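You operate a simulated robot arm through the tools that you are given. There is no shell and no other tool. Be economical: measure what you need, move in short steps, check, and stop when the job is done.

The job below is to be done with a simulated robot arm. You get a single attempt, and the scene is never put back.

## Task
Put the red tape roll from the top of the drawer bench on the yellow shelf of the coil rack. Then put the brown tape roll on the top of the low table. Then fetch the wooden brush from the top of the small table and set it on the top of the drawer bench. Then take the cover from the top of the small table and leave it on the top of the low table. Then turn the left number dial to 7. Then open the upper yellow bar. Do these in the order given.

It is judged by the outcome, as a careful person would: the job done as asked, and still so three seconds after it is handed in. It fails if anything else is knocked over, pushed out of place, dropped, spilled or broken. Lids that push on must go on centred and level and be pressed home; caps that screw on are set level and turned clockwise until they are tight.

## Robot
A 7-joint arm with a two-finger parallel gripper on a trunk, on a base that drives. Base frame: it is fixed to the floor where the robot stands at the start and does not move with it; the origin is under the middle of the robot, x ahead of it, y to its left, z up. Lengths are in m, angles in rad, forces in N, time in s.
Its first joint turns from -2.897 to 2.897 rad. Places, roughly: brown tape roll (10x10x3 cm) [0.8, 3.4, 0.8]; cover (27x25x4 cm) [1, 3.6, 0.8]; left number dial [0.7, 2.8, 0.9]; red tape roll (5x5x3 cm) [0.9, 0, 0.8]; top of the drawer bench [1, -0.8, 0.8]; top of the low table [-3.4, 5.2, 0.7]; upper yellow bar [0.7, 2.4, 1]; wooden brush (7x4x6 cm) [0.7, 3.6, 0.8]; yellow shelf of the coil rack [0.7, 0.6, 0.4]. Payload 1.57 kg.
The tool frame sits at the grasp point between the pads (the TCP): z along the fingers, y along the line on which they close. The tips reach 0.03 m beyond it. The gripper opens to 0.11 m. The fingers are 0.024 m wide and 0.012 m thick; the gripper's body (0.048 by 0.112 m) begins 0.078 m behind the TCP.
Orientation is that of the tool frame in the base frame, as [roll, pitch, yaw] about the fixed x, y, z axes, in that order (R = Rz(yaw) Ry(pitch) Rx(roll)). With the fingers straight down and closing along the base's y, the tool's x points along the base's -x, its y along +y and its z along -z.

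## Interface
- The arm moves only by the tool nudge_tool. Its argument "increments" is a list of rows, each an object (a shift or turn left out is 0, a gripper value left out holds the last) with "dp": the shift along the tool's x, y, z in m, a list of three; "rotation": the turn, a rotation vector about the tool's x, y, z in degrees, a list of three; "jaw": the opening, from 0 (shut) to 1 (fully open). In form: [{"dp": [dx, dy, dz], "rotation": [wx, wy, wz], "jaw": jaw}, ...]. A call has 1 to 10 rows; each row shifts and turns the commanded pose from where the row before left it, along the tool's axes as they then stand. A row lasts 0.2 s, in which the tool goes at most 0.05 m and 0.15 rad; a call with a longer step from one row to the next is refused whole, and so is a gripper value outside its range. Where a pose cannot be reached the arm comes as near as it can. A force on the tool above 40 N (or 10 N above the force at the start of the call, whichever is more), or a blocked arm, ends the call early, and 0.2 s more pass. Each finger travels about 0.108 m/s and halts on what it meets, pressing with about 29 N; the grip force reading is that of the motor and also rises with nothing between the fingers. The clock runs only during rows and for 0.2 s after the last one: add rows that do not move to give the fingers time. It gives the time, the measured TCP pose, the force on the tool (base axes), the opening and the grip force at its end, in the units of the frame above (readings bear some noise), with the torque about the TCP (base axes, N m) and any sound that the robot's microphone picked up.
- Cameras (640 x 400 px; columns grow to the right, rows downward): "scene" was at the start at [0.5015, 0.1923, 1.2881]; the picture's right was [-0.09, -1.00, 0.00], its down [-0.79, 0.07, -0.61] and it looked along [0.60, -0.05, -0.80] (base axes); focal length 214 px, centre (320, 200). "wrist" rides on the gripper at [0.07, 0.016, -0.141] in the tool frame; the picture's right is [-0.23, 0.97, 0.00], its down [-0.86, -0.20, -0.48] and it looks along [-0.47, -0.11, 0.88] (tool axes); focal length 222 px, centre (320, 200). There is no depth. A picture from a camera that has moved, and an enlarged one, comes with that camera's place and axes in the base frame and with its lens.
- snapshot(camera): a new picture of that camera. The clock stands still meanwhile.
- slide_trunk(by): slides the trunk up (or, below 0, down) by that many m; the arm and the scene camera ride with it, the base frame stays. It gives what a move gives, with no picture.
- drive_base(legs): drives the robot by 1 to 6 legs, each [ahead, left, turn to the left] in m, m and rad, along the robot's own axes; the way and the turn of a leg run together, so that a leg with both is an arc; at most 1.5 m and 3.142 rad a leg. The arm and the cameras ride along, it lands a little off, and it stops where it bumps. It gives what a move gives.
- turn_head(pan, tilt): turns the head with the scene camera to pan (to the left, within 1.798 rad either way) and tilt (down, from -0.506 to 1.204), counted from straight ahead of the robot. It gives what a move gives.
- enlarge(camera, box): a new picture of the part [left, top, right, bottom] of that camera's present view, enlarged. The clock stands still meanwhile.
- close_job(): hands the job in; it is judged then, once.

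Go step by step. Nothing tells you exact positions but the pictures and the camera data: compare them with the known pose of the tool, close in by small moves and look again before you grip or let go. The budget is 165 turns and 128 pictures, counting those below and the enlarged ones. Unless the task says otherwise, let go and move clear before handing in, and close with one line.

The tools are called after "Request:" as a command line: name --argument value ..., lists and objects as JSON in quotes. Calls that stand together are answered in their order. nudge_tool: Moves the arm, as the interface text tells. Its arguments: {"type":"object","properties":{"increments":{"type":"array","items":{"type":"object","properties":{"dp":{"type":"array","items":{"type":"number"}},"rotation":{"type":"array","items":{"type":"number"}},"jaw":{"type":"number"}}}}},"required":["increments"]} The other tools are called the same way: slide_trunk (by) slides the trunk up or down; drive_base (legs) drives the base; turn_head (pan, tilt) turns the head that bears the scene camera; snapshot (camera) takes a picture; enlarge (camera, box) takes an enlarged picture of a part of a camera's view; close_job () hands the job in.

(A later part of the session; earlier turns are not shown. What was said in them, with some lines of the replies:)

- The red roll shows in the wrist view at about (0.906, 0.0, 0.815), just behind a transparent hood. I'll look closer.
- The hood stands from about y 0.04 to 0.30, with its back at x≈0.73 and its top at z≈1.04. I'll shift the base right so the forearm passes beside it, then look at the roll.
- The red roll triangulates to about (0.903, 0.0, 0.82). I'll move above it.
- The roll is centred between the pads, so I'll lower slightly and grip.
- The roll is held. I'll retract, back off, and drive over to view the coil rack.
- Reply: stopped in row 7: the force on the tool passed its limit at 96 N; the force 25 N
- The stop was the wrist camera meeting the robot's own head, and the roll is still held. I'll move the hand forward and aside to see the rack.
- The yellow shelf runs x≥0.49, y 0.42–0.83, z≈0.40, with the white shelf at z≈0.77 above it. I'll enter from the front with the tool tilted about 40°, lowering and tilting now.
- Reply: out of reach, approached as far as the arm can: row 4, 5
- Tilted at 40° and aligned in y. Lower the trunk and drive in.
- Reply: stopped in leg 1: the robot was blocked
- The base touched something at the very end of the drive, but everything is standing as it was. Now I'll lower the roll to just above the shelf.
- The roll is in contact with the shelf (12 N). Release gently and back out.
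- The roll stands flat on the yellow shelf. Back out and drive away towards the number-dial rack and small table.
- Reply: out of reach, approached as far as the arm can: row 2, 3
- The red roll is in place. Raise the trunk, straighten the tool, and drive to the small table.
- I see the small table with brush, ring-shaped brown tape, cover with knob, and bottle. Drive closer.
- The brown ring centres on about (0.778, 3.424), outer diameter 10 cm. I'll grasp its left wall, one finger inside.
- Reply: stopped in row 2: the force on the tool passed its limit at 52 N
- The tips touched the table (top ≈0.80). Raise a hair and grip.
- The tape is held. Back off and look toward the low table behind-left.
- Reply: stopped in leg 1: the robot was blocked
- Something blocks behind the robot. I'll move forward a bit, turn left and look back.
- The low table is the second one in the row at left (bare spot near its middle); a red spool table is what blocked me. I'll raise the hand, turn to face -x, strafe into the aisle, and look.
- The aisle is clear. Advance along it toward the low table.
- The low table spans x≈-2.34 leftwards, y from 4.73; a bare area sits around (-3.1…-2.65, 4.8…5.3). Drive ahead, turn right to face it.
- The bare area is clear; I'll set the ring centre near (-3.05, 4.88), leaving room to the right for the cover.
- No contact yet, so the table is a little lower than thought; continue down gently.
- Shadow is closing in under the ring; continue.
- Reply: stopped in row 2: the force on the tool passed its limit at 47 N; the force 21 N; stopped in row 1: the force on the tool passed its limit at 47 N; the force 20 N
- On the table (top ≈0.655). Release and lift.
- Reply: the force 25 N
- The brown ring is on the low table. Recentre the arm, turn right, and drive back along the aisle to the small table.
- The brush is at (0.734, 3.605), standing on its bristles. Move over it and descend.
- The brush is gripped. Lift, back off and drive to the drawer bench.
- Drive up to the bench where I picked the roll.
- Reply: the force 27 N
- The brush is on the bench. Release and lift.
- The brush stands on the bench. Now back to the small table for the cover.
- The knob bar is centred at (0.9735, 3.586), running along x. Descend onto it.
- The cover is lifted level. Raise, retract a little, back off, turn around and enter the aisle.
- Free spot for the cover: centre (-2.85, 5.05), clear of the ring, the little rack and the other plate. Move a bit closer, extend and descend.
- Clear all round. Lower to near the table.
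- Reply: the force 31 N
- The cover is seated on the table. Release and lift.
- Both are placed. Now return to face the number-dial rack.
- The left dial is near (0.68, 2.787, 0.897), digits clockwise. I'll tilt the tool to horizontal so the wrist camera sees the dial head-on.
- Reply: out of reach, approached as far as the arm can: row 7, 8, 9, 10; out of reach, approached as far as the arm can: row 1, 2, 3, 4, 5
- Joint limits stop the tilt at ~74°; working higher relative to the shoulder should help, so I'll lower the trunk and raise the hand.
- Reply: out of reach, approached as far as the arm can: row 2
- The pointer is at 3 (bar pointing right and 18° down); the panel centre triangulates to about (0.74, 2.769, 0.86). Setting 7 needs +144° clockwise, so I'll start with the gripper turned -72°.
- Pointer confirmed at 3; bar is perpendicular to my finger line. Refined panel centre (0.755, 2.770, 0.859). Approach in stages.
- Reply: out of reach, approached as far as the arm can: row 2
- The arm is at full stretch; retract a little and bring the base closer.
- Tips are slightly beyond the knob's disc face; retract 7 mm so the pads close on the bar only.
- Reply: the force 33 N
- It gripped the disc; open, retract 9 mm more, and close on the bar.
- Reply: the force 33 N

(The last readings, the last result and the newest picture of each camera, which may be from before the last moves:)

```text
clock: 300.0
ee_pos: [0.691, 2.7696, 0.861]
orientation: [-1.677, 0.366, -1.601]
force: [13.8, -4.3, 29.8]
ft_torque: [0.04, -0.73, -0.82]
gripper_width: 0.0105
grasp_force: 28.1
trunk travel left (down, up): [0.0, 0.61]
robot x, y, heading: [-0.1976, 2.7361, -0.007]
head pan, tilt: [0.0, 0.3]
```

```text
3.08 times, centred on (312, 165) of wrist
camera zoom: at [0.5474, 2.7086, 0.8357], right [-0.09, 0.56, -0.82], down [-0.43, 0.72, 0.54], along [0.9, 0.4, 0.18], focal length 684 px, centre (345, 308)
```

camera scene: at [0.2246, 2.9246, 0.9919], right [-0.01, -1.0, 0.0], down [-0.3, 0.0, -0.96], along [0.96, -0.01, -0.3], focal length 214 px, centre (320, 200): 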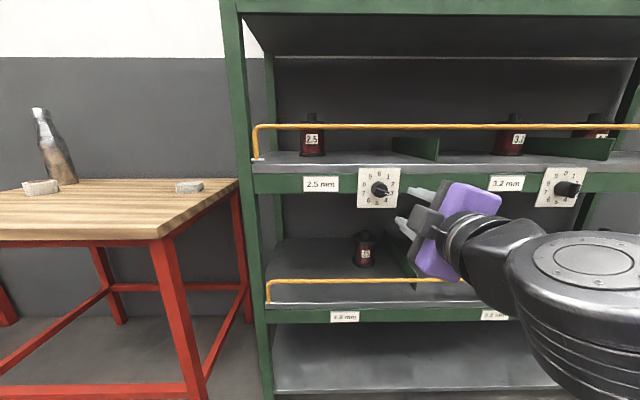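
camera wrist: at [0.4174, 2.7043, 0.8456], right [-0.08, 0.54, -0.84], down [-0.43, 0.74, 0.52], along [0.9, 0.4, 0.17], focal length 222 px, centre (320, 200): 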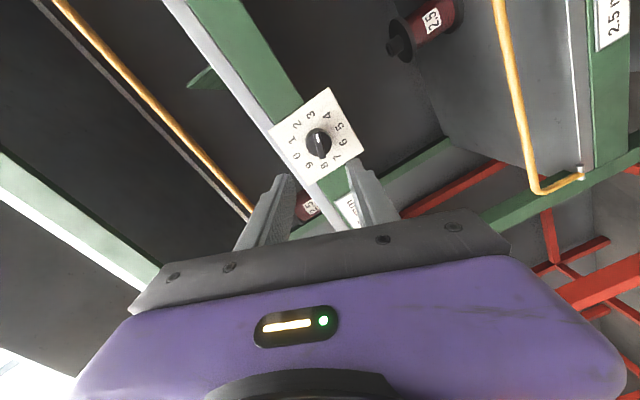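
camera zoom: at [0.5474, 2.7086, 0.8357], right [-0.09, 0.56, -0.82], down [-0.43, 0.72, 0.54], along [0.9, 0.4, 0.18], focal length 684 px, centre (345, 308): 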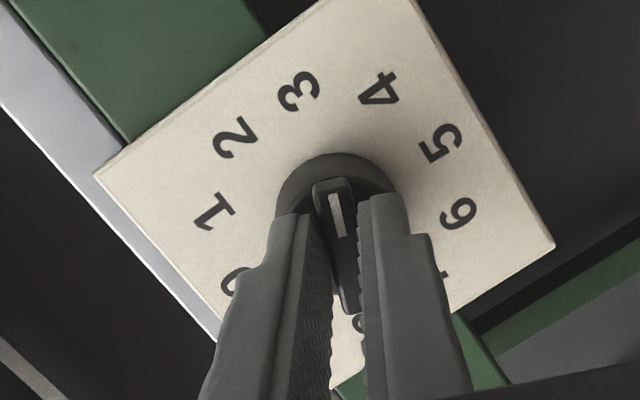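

Gripping the bar (10.5 mm). Centre the hand on the knob, then turn a first 48°.

Request:
nudge_tool --increments '[{"dp": [-0.002, -0.0055, 0]}, {}]'

Request:
nudge_tool --increments '[{"rotation": [0, 0, 8]}, {"rotation": [0, 0, 8]}, {"rotation": [0, 0, 8]}, {}]'

Request:
enlarge --camera "wrist" --box '[208, 100, 416, 230]'

```text
clock: 300.6
ee_pos: [0.6909, 2.7672, 0.8614]
orientation: [-1.687, 0.374, -1.604]
force: [-2.1, -9.1, 28.5]
ft_torque: [0.03, -0.91, -0.65]
gripper_width: 0.0109
grasp_force: 28.4
trunk travel left (down, up): [0.0, 0.61]
robot x, y, heading: [-0.1956, 2.7321, -0.006]
head pan, tilt: [0.0, 0.3]
```

```text
clock: 301.5
ee_pos: [0.6903, 2.7697, 0.8629]
orientation: [-1.727, 0.76, -1.665]
force: [10.1, 2.0, -9.0]
ft_torque: [0.02, -0.12, 0.18]
gripper_width: 0.0105
grasp_force: 28.4
trunk travel left (down, up): [0.0, 0.61]
robot x, y, heading: [-0.1932, 2.7348, -0.005]
head pan, tilt: [0.0, 0.3]
stopped in row 4: the force on the tool passed its limit at 41 N (the readings are from after the stop); the commanded pose is now the measured one
```

```text
3.08 times, centred on (312, 165) of wrist
camera zoom: at [0.5432, 2.7303, 0.82], right [-0.07, 0.84, -0.54], down [-0.4, 0.47, 0.79], along [0.91, 0.27, 0.3], focal length 684 px, centre (345, 308)
```

zoom: 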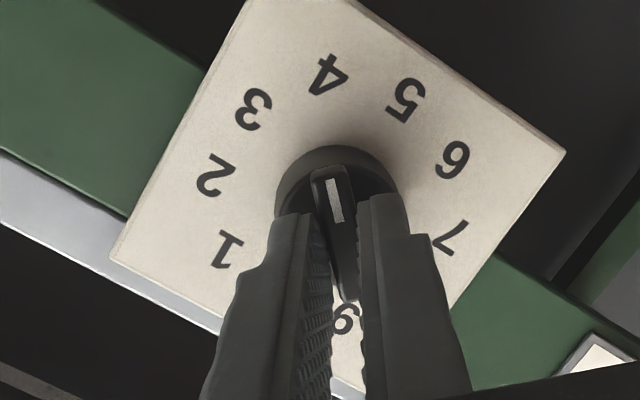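

It is turning. Continue.

Request:
nudge_tool --increments '[{"rotation": [0, 0, 8]}, {"rotation": [0, 0, 8]}, {"rotation": [0, 0, 8]}, {}]'

Request:
nudge_tool --increments '[{"rotation": [0, 0, 8]}, {"rotation": [0, 0, 8]}, {"rotation": [0, 0, 8]}, {}]'

Request:
enlarge --camera "wrist" --box '[208, 100, 416, 230]'

```text
clock: 302.5
ee_pos: [0.6896, 2.7703, 0.8642]
orientation: [-1.862, 1.173, -1.826]
force: [-3.9, 1.8, -12.2]
ft_torque: [0.05, 0.05, -0.05]
gripper_width: 0.0103
grasp_force: 28.0
trunk travel left (down, up): [0.0, 0.61]
robot x, y, heading: [-0.1969, 2.7357, -0.006]
head pan, tilt: [0.0, 0.3]
```

```text
clock: 303.5
ee_pos: [0.6888, 2.7694, 0.8635]
orientation: [2.836, 1.453, 2.846]
force: [-13.7, -0.3, -15.8]
ft_torque: [-0.01, 0.06, -0.11]
gripper_width: 0.0103
grasp_force: 27.9
trunk travel left (down, up): [0.0, 0.61]
robot x, y, heading: [-0.1998, 2.7306, -0.006]
head pan, tilt: [0.0, 0.3]
```

```text
3.08 times, centred on (312, 165) of wrist
camera zoom: at [0.5409, 2.7875, 0.8118], right [0.02, 0.97, 0.26], down [-0.38, -0.23, 0.9], along [0.93, -0.11, 0.36], focal length 684 px, centre (345, 308)
```

zoom: 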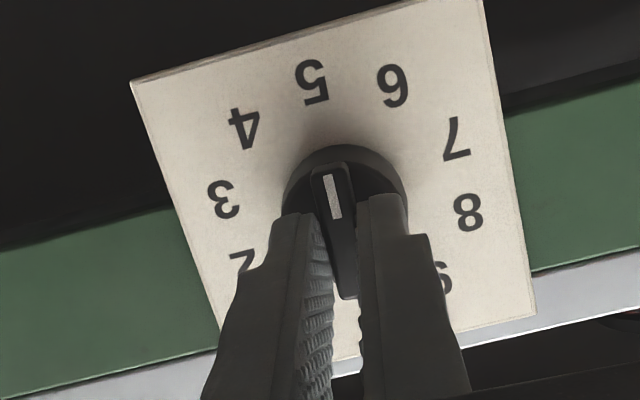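

Now at 5; continue another 72°.

Request:
nudge_tool --increments '[{"rotation": [0, 0, 8]}, {"rotation": [0, 0, 8]}, {"rotation": [0, 0, 8]}, {}]'

Request:
nudge_tool --increments '[{"rotation": [0, 0, 8]}, {"rotation": [0, 0, 8]}, {"rotation": [0, 0, 8]}, {}]'

Request:
enlarge --camera "wrist" --box '[208, 100, 416, 230]'

```text
clock: 304.5
ee_pos: [0.6901, 2.7701, 0.8634]
orientation: [1.816, 1.105, 1.803]
force: [-17.4, -9.4, -13.3]
ft_torque: [-0.08, 0.68, 0.04]
gripper_width: 0.0099
grasp_force: 28.4
trunk travel left (down, up): [0.0, 0.61]
robot x, y, heading: [-0.1953, 2.7328, -0.007]
head pan, tilt: [0.0, 0.3]
```

```text
clock: 305.5
ee_pos: [0.6904, 2.7687, 0.8639]
orientation: [1.715, 0.694, 1.672]
force: [-8.9, -20.3, -14.8]
ft_torque: [-0.14, 0.62, 0.0]
gripper_width: 0.0102
grasp_force: 28.5
trunk travel left (down, up): [0.0, 0.61]
robot x, y, heading: [-0.1957, 2.7267, -0.004]
head pan, tilt: [0.0, 0.3]
```

```text
3.08 times, centred on (312, 165) of wrist
camera zoom: at [0.5459, 2.8317, 0.848], right [0.09, 0.45, 0.89], down [-0.42, -0.79, 0.45], along [0.9, -0.42, 0.12], focal length 684 px, centre (345, 308)
```

zoom: 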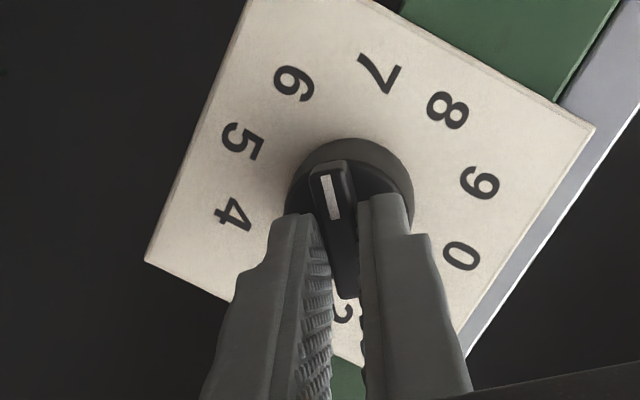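

Request:
nudge_tool --increments '[{"rotation": [0, 0, 8]}, {"rotation": [0, 0, 8]}, {"rotation": [0, 0, 7]}, {}]'

Request:
enlarge --camera "wrist" --box '[208, 100, 416, 230]'

```text
clock: 306.5
ee_pos: [0.6905, 2.7698, 0.8615]
orientation: [1.689, 0.294, 1.614]
force: [8.4, -18.6, -21.7]
ft_torque: [-0.1, 0.35, -0.23]
gripper_width: 0.0104
grasp_force: 28.1
trunk travel left (down, up): [0.0, 0.61]
robot x, y, heading: [-0.1981, 2.7316, -0.011]
head pan, tilt: [0.0, 0.3]
```

```text
3.08 times, centred on (312, 165) of wrist
camera zoom: at [0.5487, 2.8397, 0.8745], right [0.11, 0.07, 0.99], down [-0.46, -0.88, 0.11], along [0.88, -0.47, -0.07], focal length 684 px, centre (345, 308)
```

zoom: 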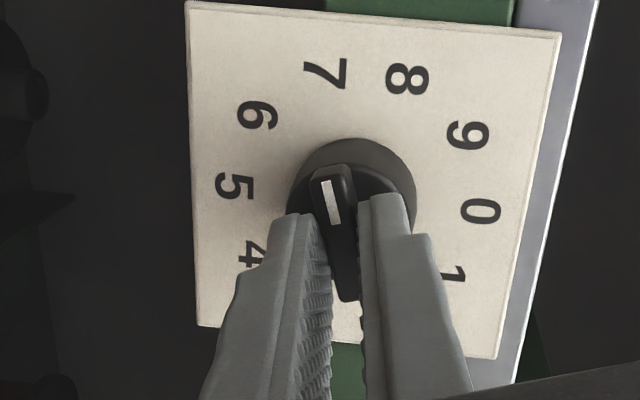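

The pointer looks to be on 7. Release and back away to verify.

Request:
nudge_tool --increments '[{"jaw": 0.15}, {"jaw": 0.45}, {}, {"dp": [0, 0, -0.02]}, {"dp": [0, 0, -0.04]}, {"dp": [0, 0, -0.04]}, {}]'

Request:
enlarge --camera "wrist" --box '[208, 80, 416, 210]'

Request:
enlarge --camera "scene" --box '[350, 150, 478, 240]'

```text
clock: 308.1
ee_pos: [0.6206, 2.7735, 0.8826]
orientation: [1.686, 0.296, 1.617]
force: [0.8, 0.7, -0.6]
ft_torque: [0.02, 0.01, -0.01]
gripper_width: 0.0492
grasp_force: 0.0
out of reach, approached as far as the arm can: row 6
trunk travel left (down, up): [0.0, 0.61]
robot x, y, heading: [-0.1951, 2.7325, -0.009]
head pan, tilt: [0.0, 0.3]
```

```text
3.08 times, centred on (312, 145) of wrist
camera zoom: at [0.4791, 2.8426, 0.8944], right [0.11, 0.07, 0.99], down [-0.46, -0.88, 0.11], along [0.88, -0.47, -0.06], focal length 684 px, centre (345, 369)
```

zoom: 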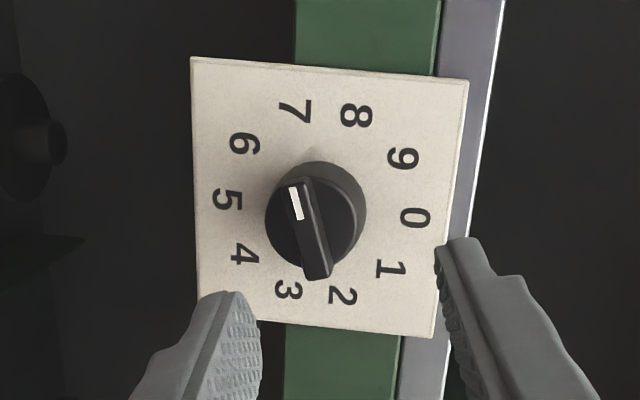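

```text
4.44 times, centred on (414, 195) of scene
camera zoom: at [0.3248, 2.9281, 0.9919], right [-0.01, -1.0, 0.0], down [-0.3, 0.0, -0.96], along [0.96, -0.01, -0.3], focal length 953 px, centre (-98, 222)
```

zoom: 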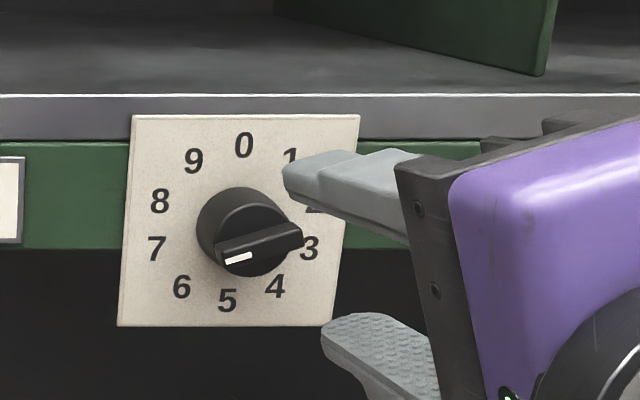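

The dial is on 7. Now inspect the upper yellow bar's ends and pivots.

Request:
drive_base --legs '[[-0.3, 0, 0]]'

Request:
turn_head --pan -0.25 --tilt 0.2

Request:
snapshot --camera "scene"

Request:
enlarge --camera "scene" --box '[190, 120, 300, 200]'

```text
clock: 310.2
ee_pos: [0.3221, 2.7785, 0.8832]
orientation: [1.686, 0.295, 1.623]
force: [-0.3, -0.1, -0.2]
ft_torque: [0.02, 0.0, 0.03]
gripper_width: 0.0494
grasp_force: 0.0
trunk travel left (down, up): [0.0, 0.61]
robot x, y, heading: [-0.4988, 2.7368, -0.006]
head pan, tilt: [0.0, 0.3]
```

```text
clock: 310.9
ee_pos: [0.3212, 2.7779, 0.8823]
orientation: [1.686, 0.296, 1.623]
force: [-0.6, 0.4, 0.7]
ft_torque: [-0.01, -0.01, -0.01]
gripper_width: 0.0493
grasp_force: 0.0
trunk travel left (down, up): [0.0, 0.61]
robot x, y, heading: [-0.4935, 2.7355, -0.003]
head pan, tilt: [-0.25, 0.201]
```

```text
26 pictures are left
camera scene: at [0.0221, 2.909, 1.0011], right [-0.25, -0.97, 0.0], down [-0.19, 0.05, -0.98], along [0.95, -0.24, -0.2], focal length 214 px, centre (320, 200)
```

scene: 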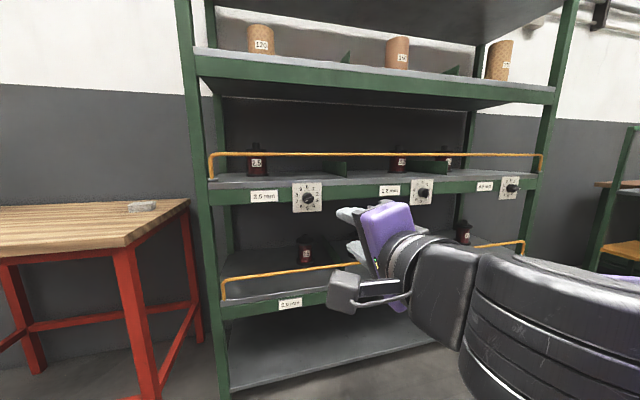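

```text
5.00 times, centred on (245, 160) of scene
camera zoom: at [0.0221, 2.909, 1.0011], right [-0.25, -0.97, 0.0], down [-0.19, 0.05, -0.98], along [0.95, -0.24, -0.2], focal length 1072 px, centre (695, 400)
```

zoom: 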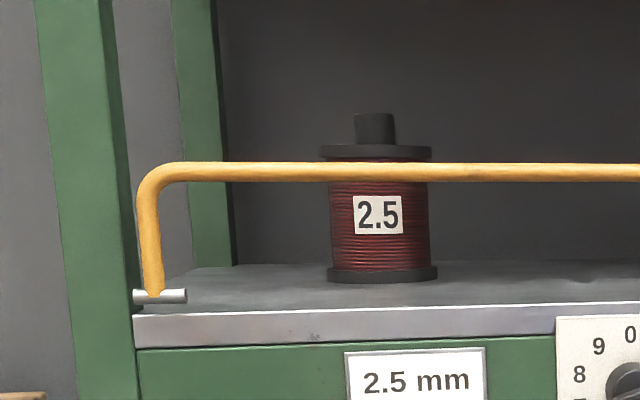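

The bar pivots on pins along y near z≈0.93, with its rail at z≈1.006, so it should swing outward and down. I'll align the fingers to close vertically, rise to bar height, and shift right between the dials.

Request:
nudge_tool --increments '[{"rotation": [0, 0, 6], "jaw": 0.6}, {"rotation": [0, 0, 6]}, {"rotation": [0, 0, 5]}, {"dp": [0, 0.04, 0]}, {"dp": [0, 0.04, 0]}, {"dp": [0, 0.04, 0]}, {"rotation": [-5, 0, 0]}, {}]'

Request:
drive_base --legs '[[0, -0.2, 0]]'

Request:
snapshot --camera "wrist"

Request:
snapshot --camera "scene"

```text
clock: 312.8
ee_pos: [0.3343, 2.7784, 1.0027]
orientation: [1.593, -0.001, 1.59]
force: [-0.3, 0.4, -0.1]
ft_torque: [-0.01, -0.03, 0.01]
gripper_width: 0.066
grasp_force: 0.1
trunk travel left (down, up): [0.0, 0.61]
robot x, y, heading: [-0.4991, 2.7368, -0.001]
head pan, tilt: [-0.25, 0.201]
```

```text
clock: 314.4
ee_pos: [0.3343, 2.576, 1.0024]
orientation: [1.594, 0.002, 1.587]
force: [0.2, -0.6, 0.5]
ft_torque: [0.0, -0.02, 0.0]
gripper_width: 0.0661
grasp_force: 0.0
trunk travel left (down, up): [0.0, 0.61]
robot x, y, heading: [-0.4936, 2.5345, -0.002]
head pan, tilt: [-0.25, 0.201]
```

```text
24 pictures are left
camera wrist: at [0.1925, 2.643, 1.0234], right [0.03, -0.23, 0.97], down [-0.47, -0.86, -0.19], along [0.88, -0.45, -0.13], focal length 222 px, centre (320, 200)
```

wrist: 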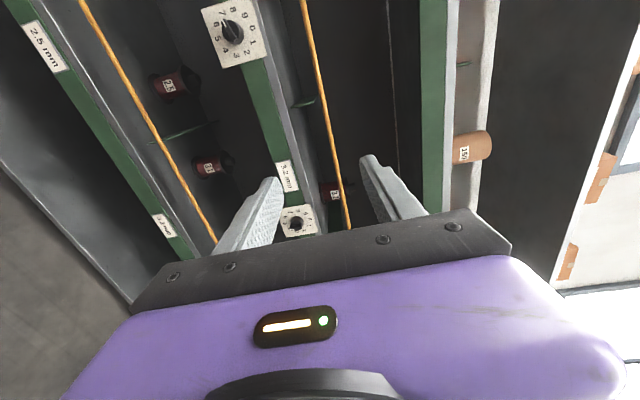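

```text
23 pictures are left
camera scene: at [0.0222, 2.7062, 1.0011], right [-0.25, -0.97, 0.0], down [-0.19, 0.05, -0.98], along [0.95, -0.25, -0.2], focal length 214 px, centre (320, 200)
```

scene: 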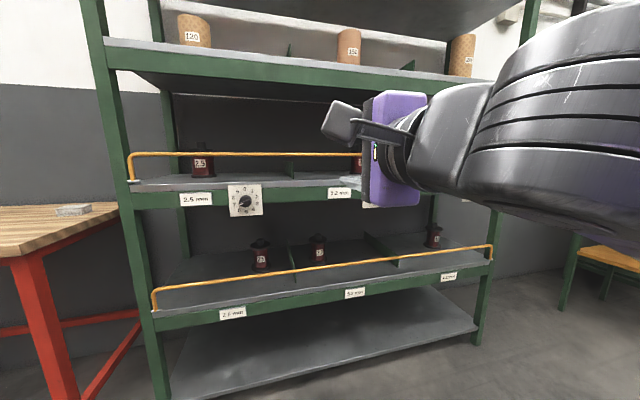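

The bar sits between the open fingers at z≈1.005. Drive in, then advance to straddle it.

Request:
drive_base --legs '[[0.3, 0, 0]]'

Request:
nudge_tool --increments '[{"dp": [0, 0.001, 0.03]}, {"dp": [0, 0, 0.03]}, {}]'

Request:
snapshot --camera "wrist"

Request:
turn_head --pan -0.4 --tilt 0.2

Request:
snapshot --camera "scene"

```text
clock: 316.4
ee_pos: [0.6361, 2.576, 1.0029]
orientation: [1.594, 0.001, 1.588]
force: [-0.8, 0.1, 0.6]
ft_torque: [-0.02, 0.02, 0.0]
gripper_width: 0.066
grasp_force: 0.1
trunk travel left (down, up): [0.0, 0.61]
robot x, y, heading: [-0.1972, 2.5319, -0.003]
head pan, tilt: [-0.25, 0.201]
```

```text
clock: 317.2
ee_pos: [0.6969, 2.5776, 1.0043]
orientation: [1.593, 0.003, 1.587]
force: [-0.6, 0.0, -0.2]
ft_torque: [0.0, 0.01, 0.01]
gripper_width: 0.066
grasp_force: 0.0
trunk travel left (down, up): [0.0, 0.61]
robot x, y, heading: [-0.1939, 2.5328, 0.0]
head pan, tilt: [-0.25, 0.201]
```

```text
22 pictures are left
camera wrist: at [0.5542, 2.6445, 1.0233], right [0.03, -0.23, 0.97], down [-0.47, -0.86, -0.19], along [0.88, -0.45, -0.13], focal length 222 px, centre (320, 200)
```

wrist: 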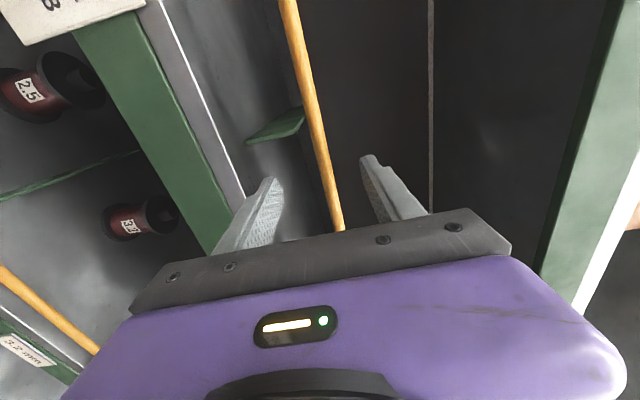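

```text
clock: 317.9
ee_pos: [0.6951, 2.5779, 1.0029]
orientation: [1.594, 0.001, 1.589]
force: [0.8, 0.4, 0.3]
ft_torque: [0.0, -0.01, -0.04]
gripper_width: 0.066
grasp_force: 0.0
trunk travel left (down, up): [0.0, 0.61]
robot x, y, heading: [-0.1948, 2.5351, 0.001]
head pan, tilt: [-0.4, 0.201]
```

```text
21 pictures are left
camera scene: at [0.3188, 2.6932, 1.0011], right [-0.39, -0.92, 0.0], down [-0.18, 0.08, -0.98], along [0.9, -0.38, -0.2], focal length 214 px, centre (320, 200)
```

scene: 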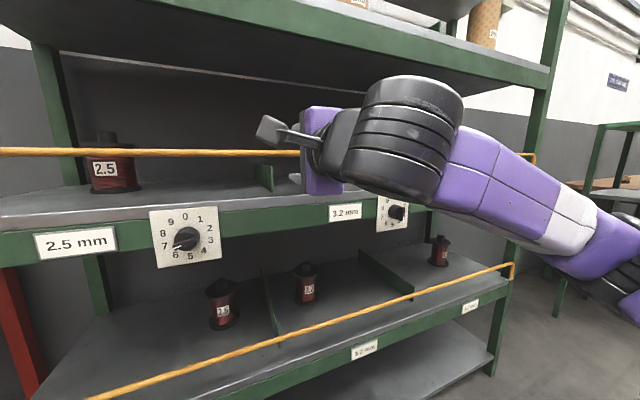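

The bar is about 5 cm beyond the TCP (x≈0.745). Advance and grip it.

Request:
nudge_tool --increments '[{"dp": [0, 0.001, 0.02]}, {"dp": [0, 0, 0.015]}, {}]'

Request:
snapshot --camera "wrist"

```text
clock: 318.7
ee_pos: [0.7313, 2.5775, 1.0042]
orientation: [1.593, 0.001, 1.589]
force: [-0.8, -0.5, 0.5]
ft_torque: [-0.03, -0.02, 0.03]
gripper_width: 0.066
grasp_force: 0.0
trunk travel left (down, up): [0.0, 0.61]
robot x, y, heading: [-0.194, 2.5316, 0.001]
head pan, tilt: [-0.4, 0.201]
```

```text
20 pictures are left
camera wrist: at [0.5893, 2.6448, 1.0243], right [0.03, -0.23, 0.97], down [-0.47, -0.86, -0.19], along [0.88, -0.45, -0.13], focal length 222 px, centre (320, 200)
```

wrist: 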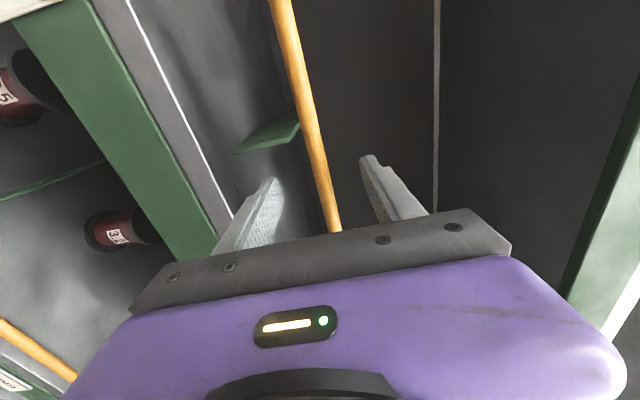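

Request:
nudge_tool --increments '[{"jaw": 0.3}, {"jaw": 0.0}, {}, {}, {}]'

Request:
snapshot --camera "wrist"

```text
clock: 319.9
ee_pos: [0.7299, 2.5774, 1.0054]
orientation: [1.587, 0.0, 1.59]
force: [2.9, 1.0, 25.5]
ft_torque: [0.18, -0.38, 0.29]
gripper_width: 0.0117
grasp_force: 29.2
trunk travel left (down, up): [0.0, 0.61]
robot x, y, heading: [-0.1937, 2.5319, -0.002]
head pan, tilt: [-0.4, 0.201]
```

```text
19 pictures are left
camera wrist: at [0.5882, 2.6447, 1.0265], right [0.02, -0.23, 0.97], down [-0.47, -0.86, -0.19], along [0.88, -0.45, -0.12], focal length 222 px, centre (320, 200)
```

wrist: 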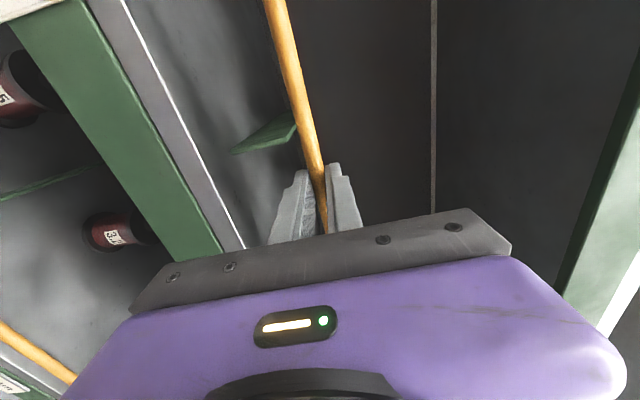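

Bar gripped. Pull outward along the arc, first 30°.

Request:
nudge_tool --increments '[{"dp": [0, 0.001, -0.01]}, {"dp": [0, -0.001, -0.01]}, {"dp": [0, -0.003, -0.009]}, {"dp": [0, -0.004, -0.009]}, {}]'

Request:
snapshot --camera "wrist"

```text
clock: 321.1
ee_pos: [0.6915, 2.5766, 0.9972]
orientation: [1.592, 0.003, 1.589]
force: [-9.9, 2.3, 9.7]
ft_torque: [0.15, -0.08, 0.24]
gripper_width: 0.0119
grasp_force: 29.2
trunk travel left (down, up): [0.0, 0.61]
robot x, y, heading: [-0.1963, 2.5317, -0.005]
head pan, tilt: [-0.4, 0.201]
```

```text
18 pictures are left
camera wrist: at [0.5504, 2.6445, 1.0178], right [0.03, -0.23, 0.97], down [-0.47, -0.86, -0.19], along [0.88, -0.45, -0.13], focal length 222 px, centre (320, 200)
```

wrist: 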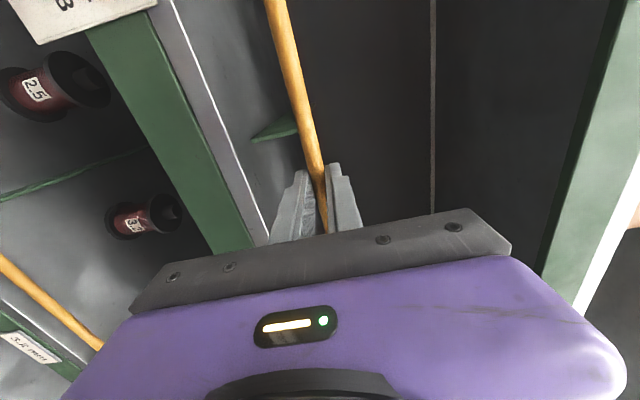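

It swings freely outward. Continue along the arc.

Request:
nudge_tool --increments '[{"dp": [0, -0.0055, -0.008]}, {"dp": [0, -0.0065, -0.008]}, {"dp": [0, -0.0075, -0.0065]}, {"dp": [0, -0.008, -0.0055]}, {}]'

Request:
nudge_tool --increments '[{"dp": [0, -0.009, -0.004]}, {"dp": [0, -0.009, -0.003]}, {"dp": [0, -0.01, -0.002]}, {}]'

Request:
snapshot --camera "wrist"

Request:
snapshot --camera "scene"

```text
clock: 322.3
ee_pos: [0.6651, 2.5771, 0.9681]
orientation: [1.597, 0.001, 1.589]
force: [7.7, 9.9, -8.6]
ft_torque: [0.16, 0.12, 0.18]
gripper_width: 0.0119
grasp_force: 29.1
trunk travel left (down, up): [0.0, 0.61]
robot x, y, heading: [-0.1968, 2.5339, 0.001]
head pan, tilt: [-0.4, 0.201]
```

```text
clock: 323.3
ee_pos: [0.6554, 2.5759, 0.9427]
orientation: [1.591, 0.001, 1.588]
force: [2.0, 6.4, -2.6]
ft_torque: [0.12, -0.12, 0.08]
gripper_width: 0.0118
grasp_force: 29.0
trunk travel left (down, up): [0.0, 0.61]
robot x, y, heading: [-0.1947, 2.5311, 0.003]
head pan, tilt: [-0.4, 0.201]
```

```text
17 pictures are left
camera wrist: at [0.5124, 2.644, 0.9623], right [0.03, -0.23, 0.97], down [-0.47, -0.86, -0.19], along [0.88, -0.45, -0.13], focal length 222 px, centre (320, 200)
```

wrist: 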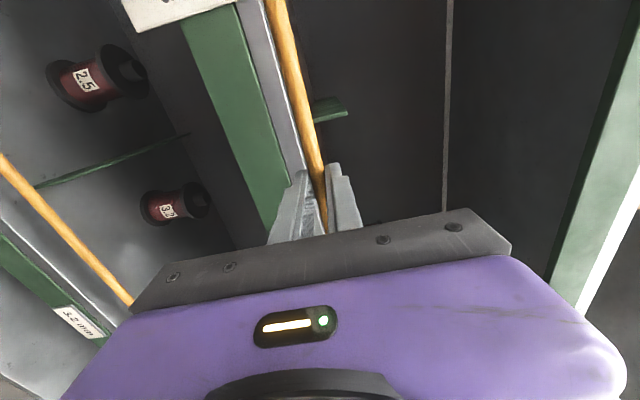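

```text
16 pictures are left
camera scene: at [0.3188, 2.6932, 1.0011], right [-0.39, -0.92, 0.0], down [-0.18, 0.08, -0.98], along [0.9, -0.38, -0.2], focal length 214 px, centre (320, 200)
```

scene: 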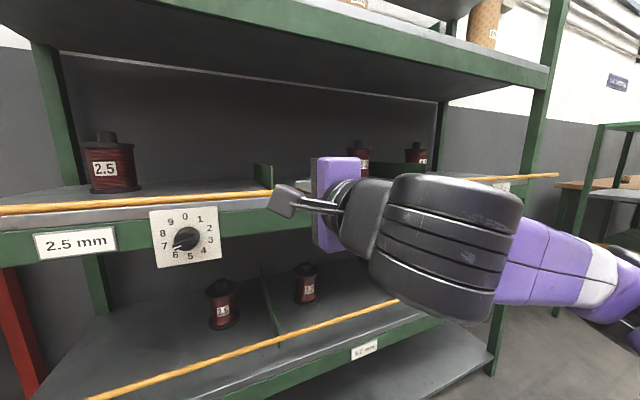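

Request:
nudge_tool --increments '[{"dp": [0, -0.007, -0.0005]}, {"dp": [0, -0.006, 0]}, {}]'

Request:
nudge_tool --increments '[{"dp": [0, -0.006, 0.001]}, {"dp": [0, -0.006, 0.0015]}, {}]'

```text
clock: 324.1
ee_pos: [0.6533, 2.5752, 0.9287]
orientation: [1.592, 0.002, 1.588]
force: [2.9, 3.0, -2.5]
ft_torque: [0.1, -0.08, 0.1]
gripper_width: 0.0116
grasp_force: 29.5
trunk travel left (down, up): [0.0, 0.61]
robot x, y, heading: [-0.1949, 2.5312, -0.001]
head pan, tilt: [-0.4, 0.201]
```

```text
clock: 324.9
ee_pos: [0.6547, 2.575, 0.9188]
orientation: [1.588, -0.001, 1.59]
force: [-2.0, -1.8, 13.5]
ft_torque: [0.04, -0.25, 0.25]
gripper_width: 0.0115
grasp_force: 28.9
trunk travel left (down, up): [0.0, 0.61]
robot x, y, heading: [-0.195, 2.5353, -0.001]
head pan, tilt: [-0.4, 0.201]
```

Request:
nudge_tool --increments '[{"dp": [0, -0.004, 0.001]}, {"dp": [0, -0.004, 0.001]}, {}]'

```text
clock: 325.4
ee_pos: [0.6563, 2.5759, 0.9185]
orientation: [1.571, 0.001, 1.59]
force: [-5.9, 0.5, 9.8]
ft_torque: [-0.12, -0.16, -0.22]
gripper_width: 0.0121
grasp_force: 29.1
trunk travel left (down, up): [0.0, 0.61]
robot x, y, heading: [-0.1957, 2.5323, -0.005]
head pan, tilt: [-0.4, 0.201]
stopped in row 2: the force on the tool passed its limit at 42 N (the readings are from after the stop); the commanded pose is now the measured one
```

The bar has reached its stop, fully open. Release and retreat straight back.

Request:
nudge_tool --increments '[{"jaw": 0.25}, {"jaw": 0.5}, {}, {"dp": [0, 0, -0.005]}, {}]'

Request:
drive_base --legs '[[-0.35, 0, 0]]'

Request:
turn_head --pan -0.1 --tilt 0.2

Request:
snapshot --camera "scene"

```text
clock: 326.6
ee_pos: [0.6516, 2.5761, 0.9161]
orientation: [1.576, -0.001, 1.591]
force: [-0.6, 0.8, -0.4]
ft_torque: [0.0, -0.01, -0.01]
gripper_width: 0.0553
grasp_force: 0.1
trunk travel left (down, up): [0.0, 0.61]
robot x, y, heading: [-0.1937, 2.5335, 0.003]
head pan, tilt: [-0.4, 0.201]
```

```text
clock: 328.9
ee_pos: [0.3001, 2.5798, 0.9164]
orientation: [1.577, -0.001, 1.594]
force: [-0.4, -0.7, 0.8]
ft_torque: [-0.01, -0.04, -0.01]
gripper_width: 0.0552
grasp_force: 0.1
trunk travel left (down, up): [0.0, 0.61]
robot x, y, heading: [-0.5475, 2.5296, 0.002]
head pan, tilt: [-0.4, 0.201]
```

```text
clock: 329.7
ee_pos: [0.3002, 2.5789, 0.9173]
orientation: [1.575, 0.0, 1.595]
force: [0.2, 0.9, -0.1]
ft_torque: [-0.03, 0.04, -0.03]
gripper_width: 0.055
grasp_force: 0.0
trunk travel left (down, up): [0.0, 0.61]
robot x, y, heading: [-0.545, 2.5303, 0.002]
head pan, tilt: [-0.099, 0.201]
```

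```text
15 pictures are left
camera scene: at [-0.0268, 2.7221, 1.0011], right [-0.1, -1.0, 0.0], down [-0.2, 0.02, -0.98], along [0.98, -0.1, -0.2], focal length 214 px, centre (320, 200)
```

scene: 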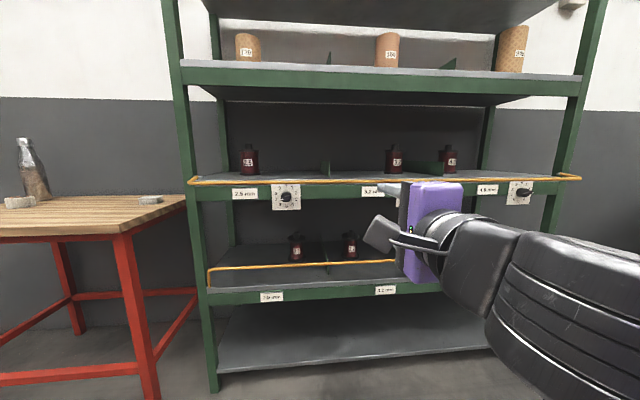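

The bar lies open, spools are standing. A final check of the dial.

Request:
enlarge --camera "scene" --box '[250, 170, 330, 220]'

```text
8.00 times, centred on (290, 195) of scene
camera zoom: at [-0.0268, 2.7221, 1.0011], right [-0.1, -1.0, 0.0], down [-0.2, 0.02, -0.98], along [0.98, -0.1, -0.2], focal length 1716 px, centre (560, 240)
```

zoom: 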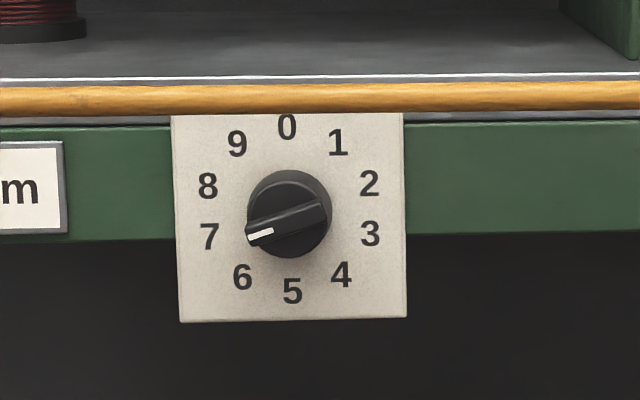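

The dial reads 7, the bar is open, and every item is in its place with the arm clear, so I'm handing in.

Request:
close_job

```text
The job is handed in.
```

All six steps are done in the order given, and I've handed the job in. The base stopped against something twice, once beside the coil rack and once probably against the red spool table. Nothing looked tipped or out of place afterwards.
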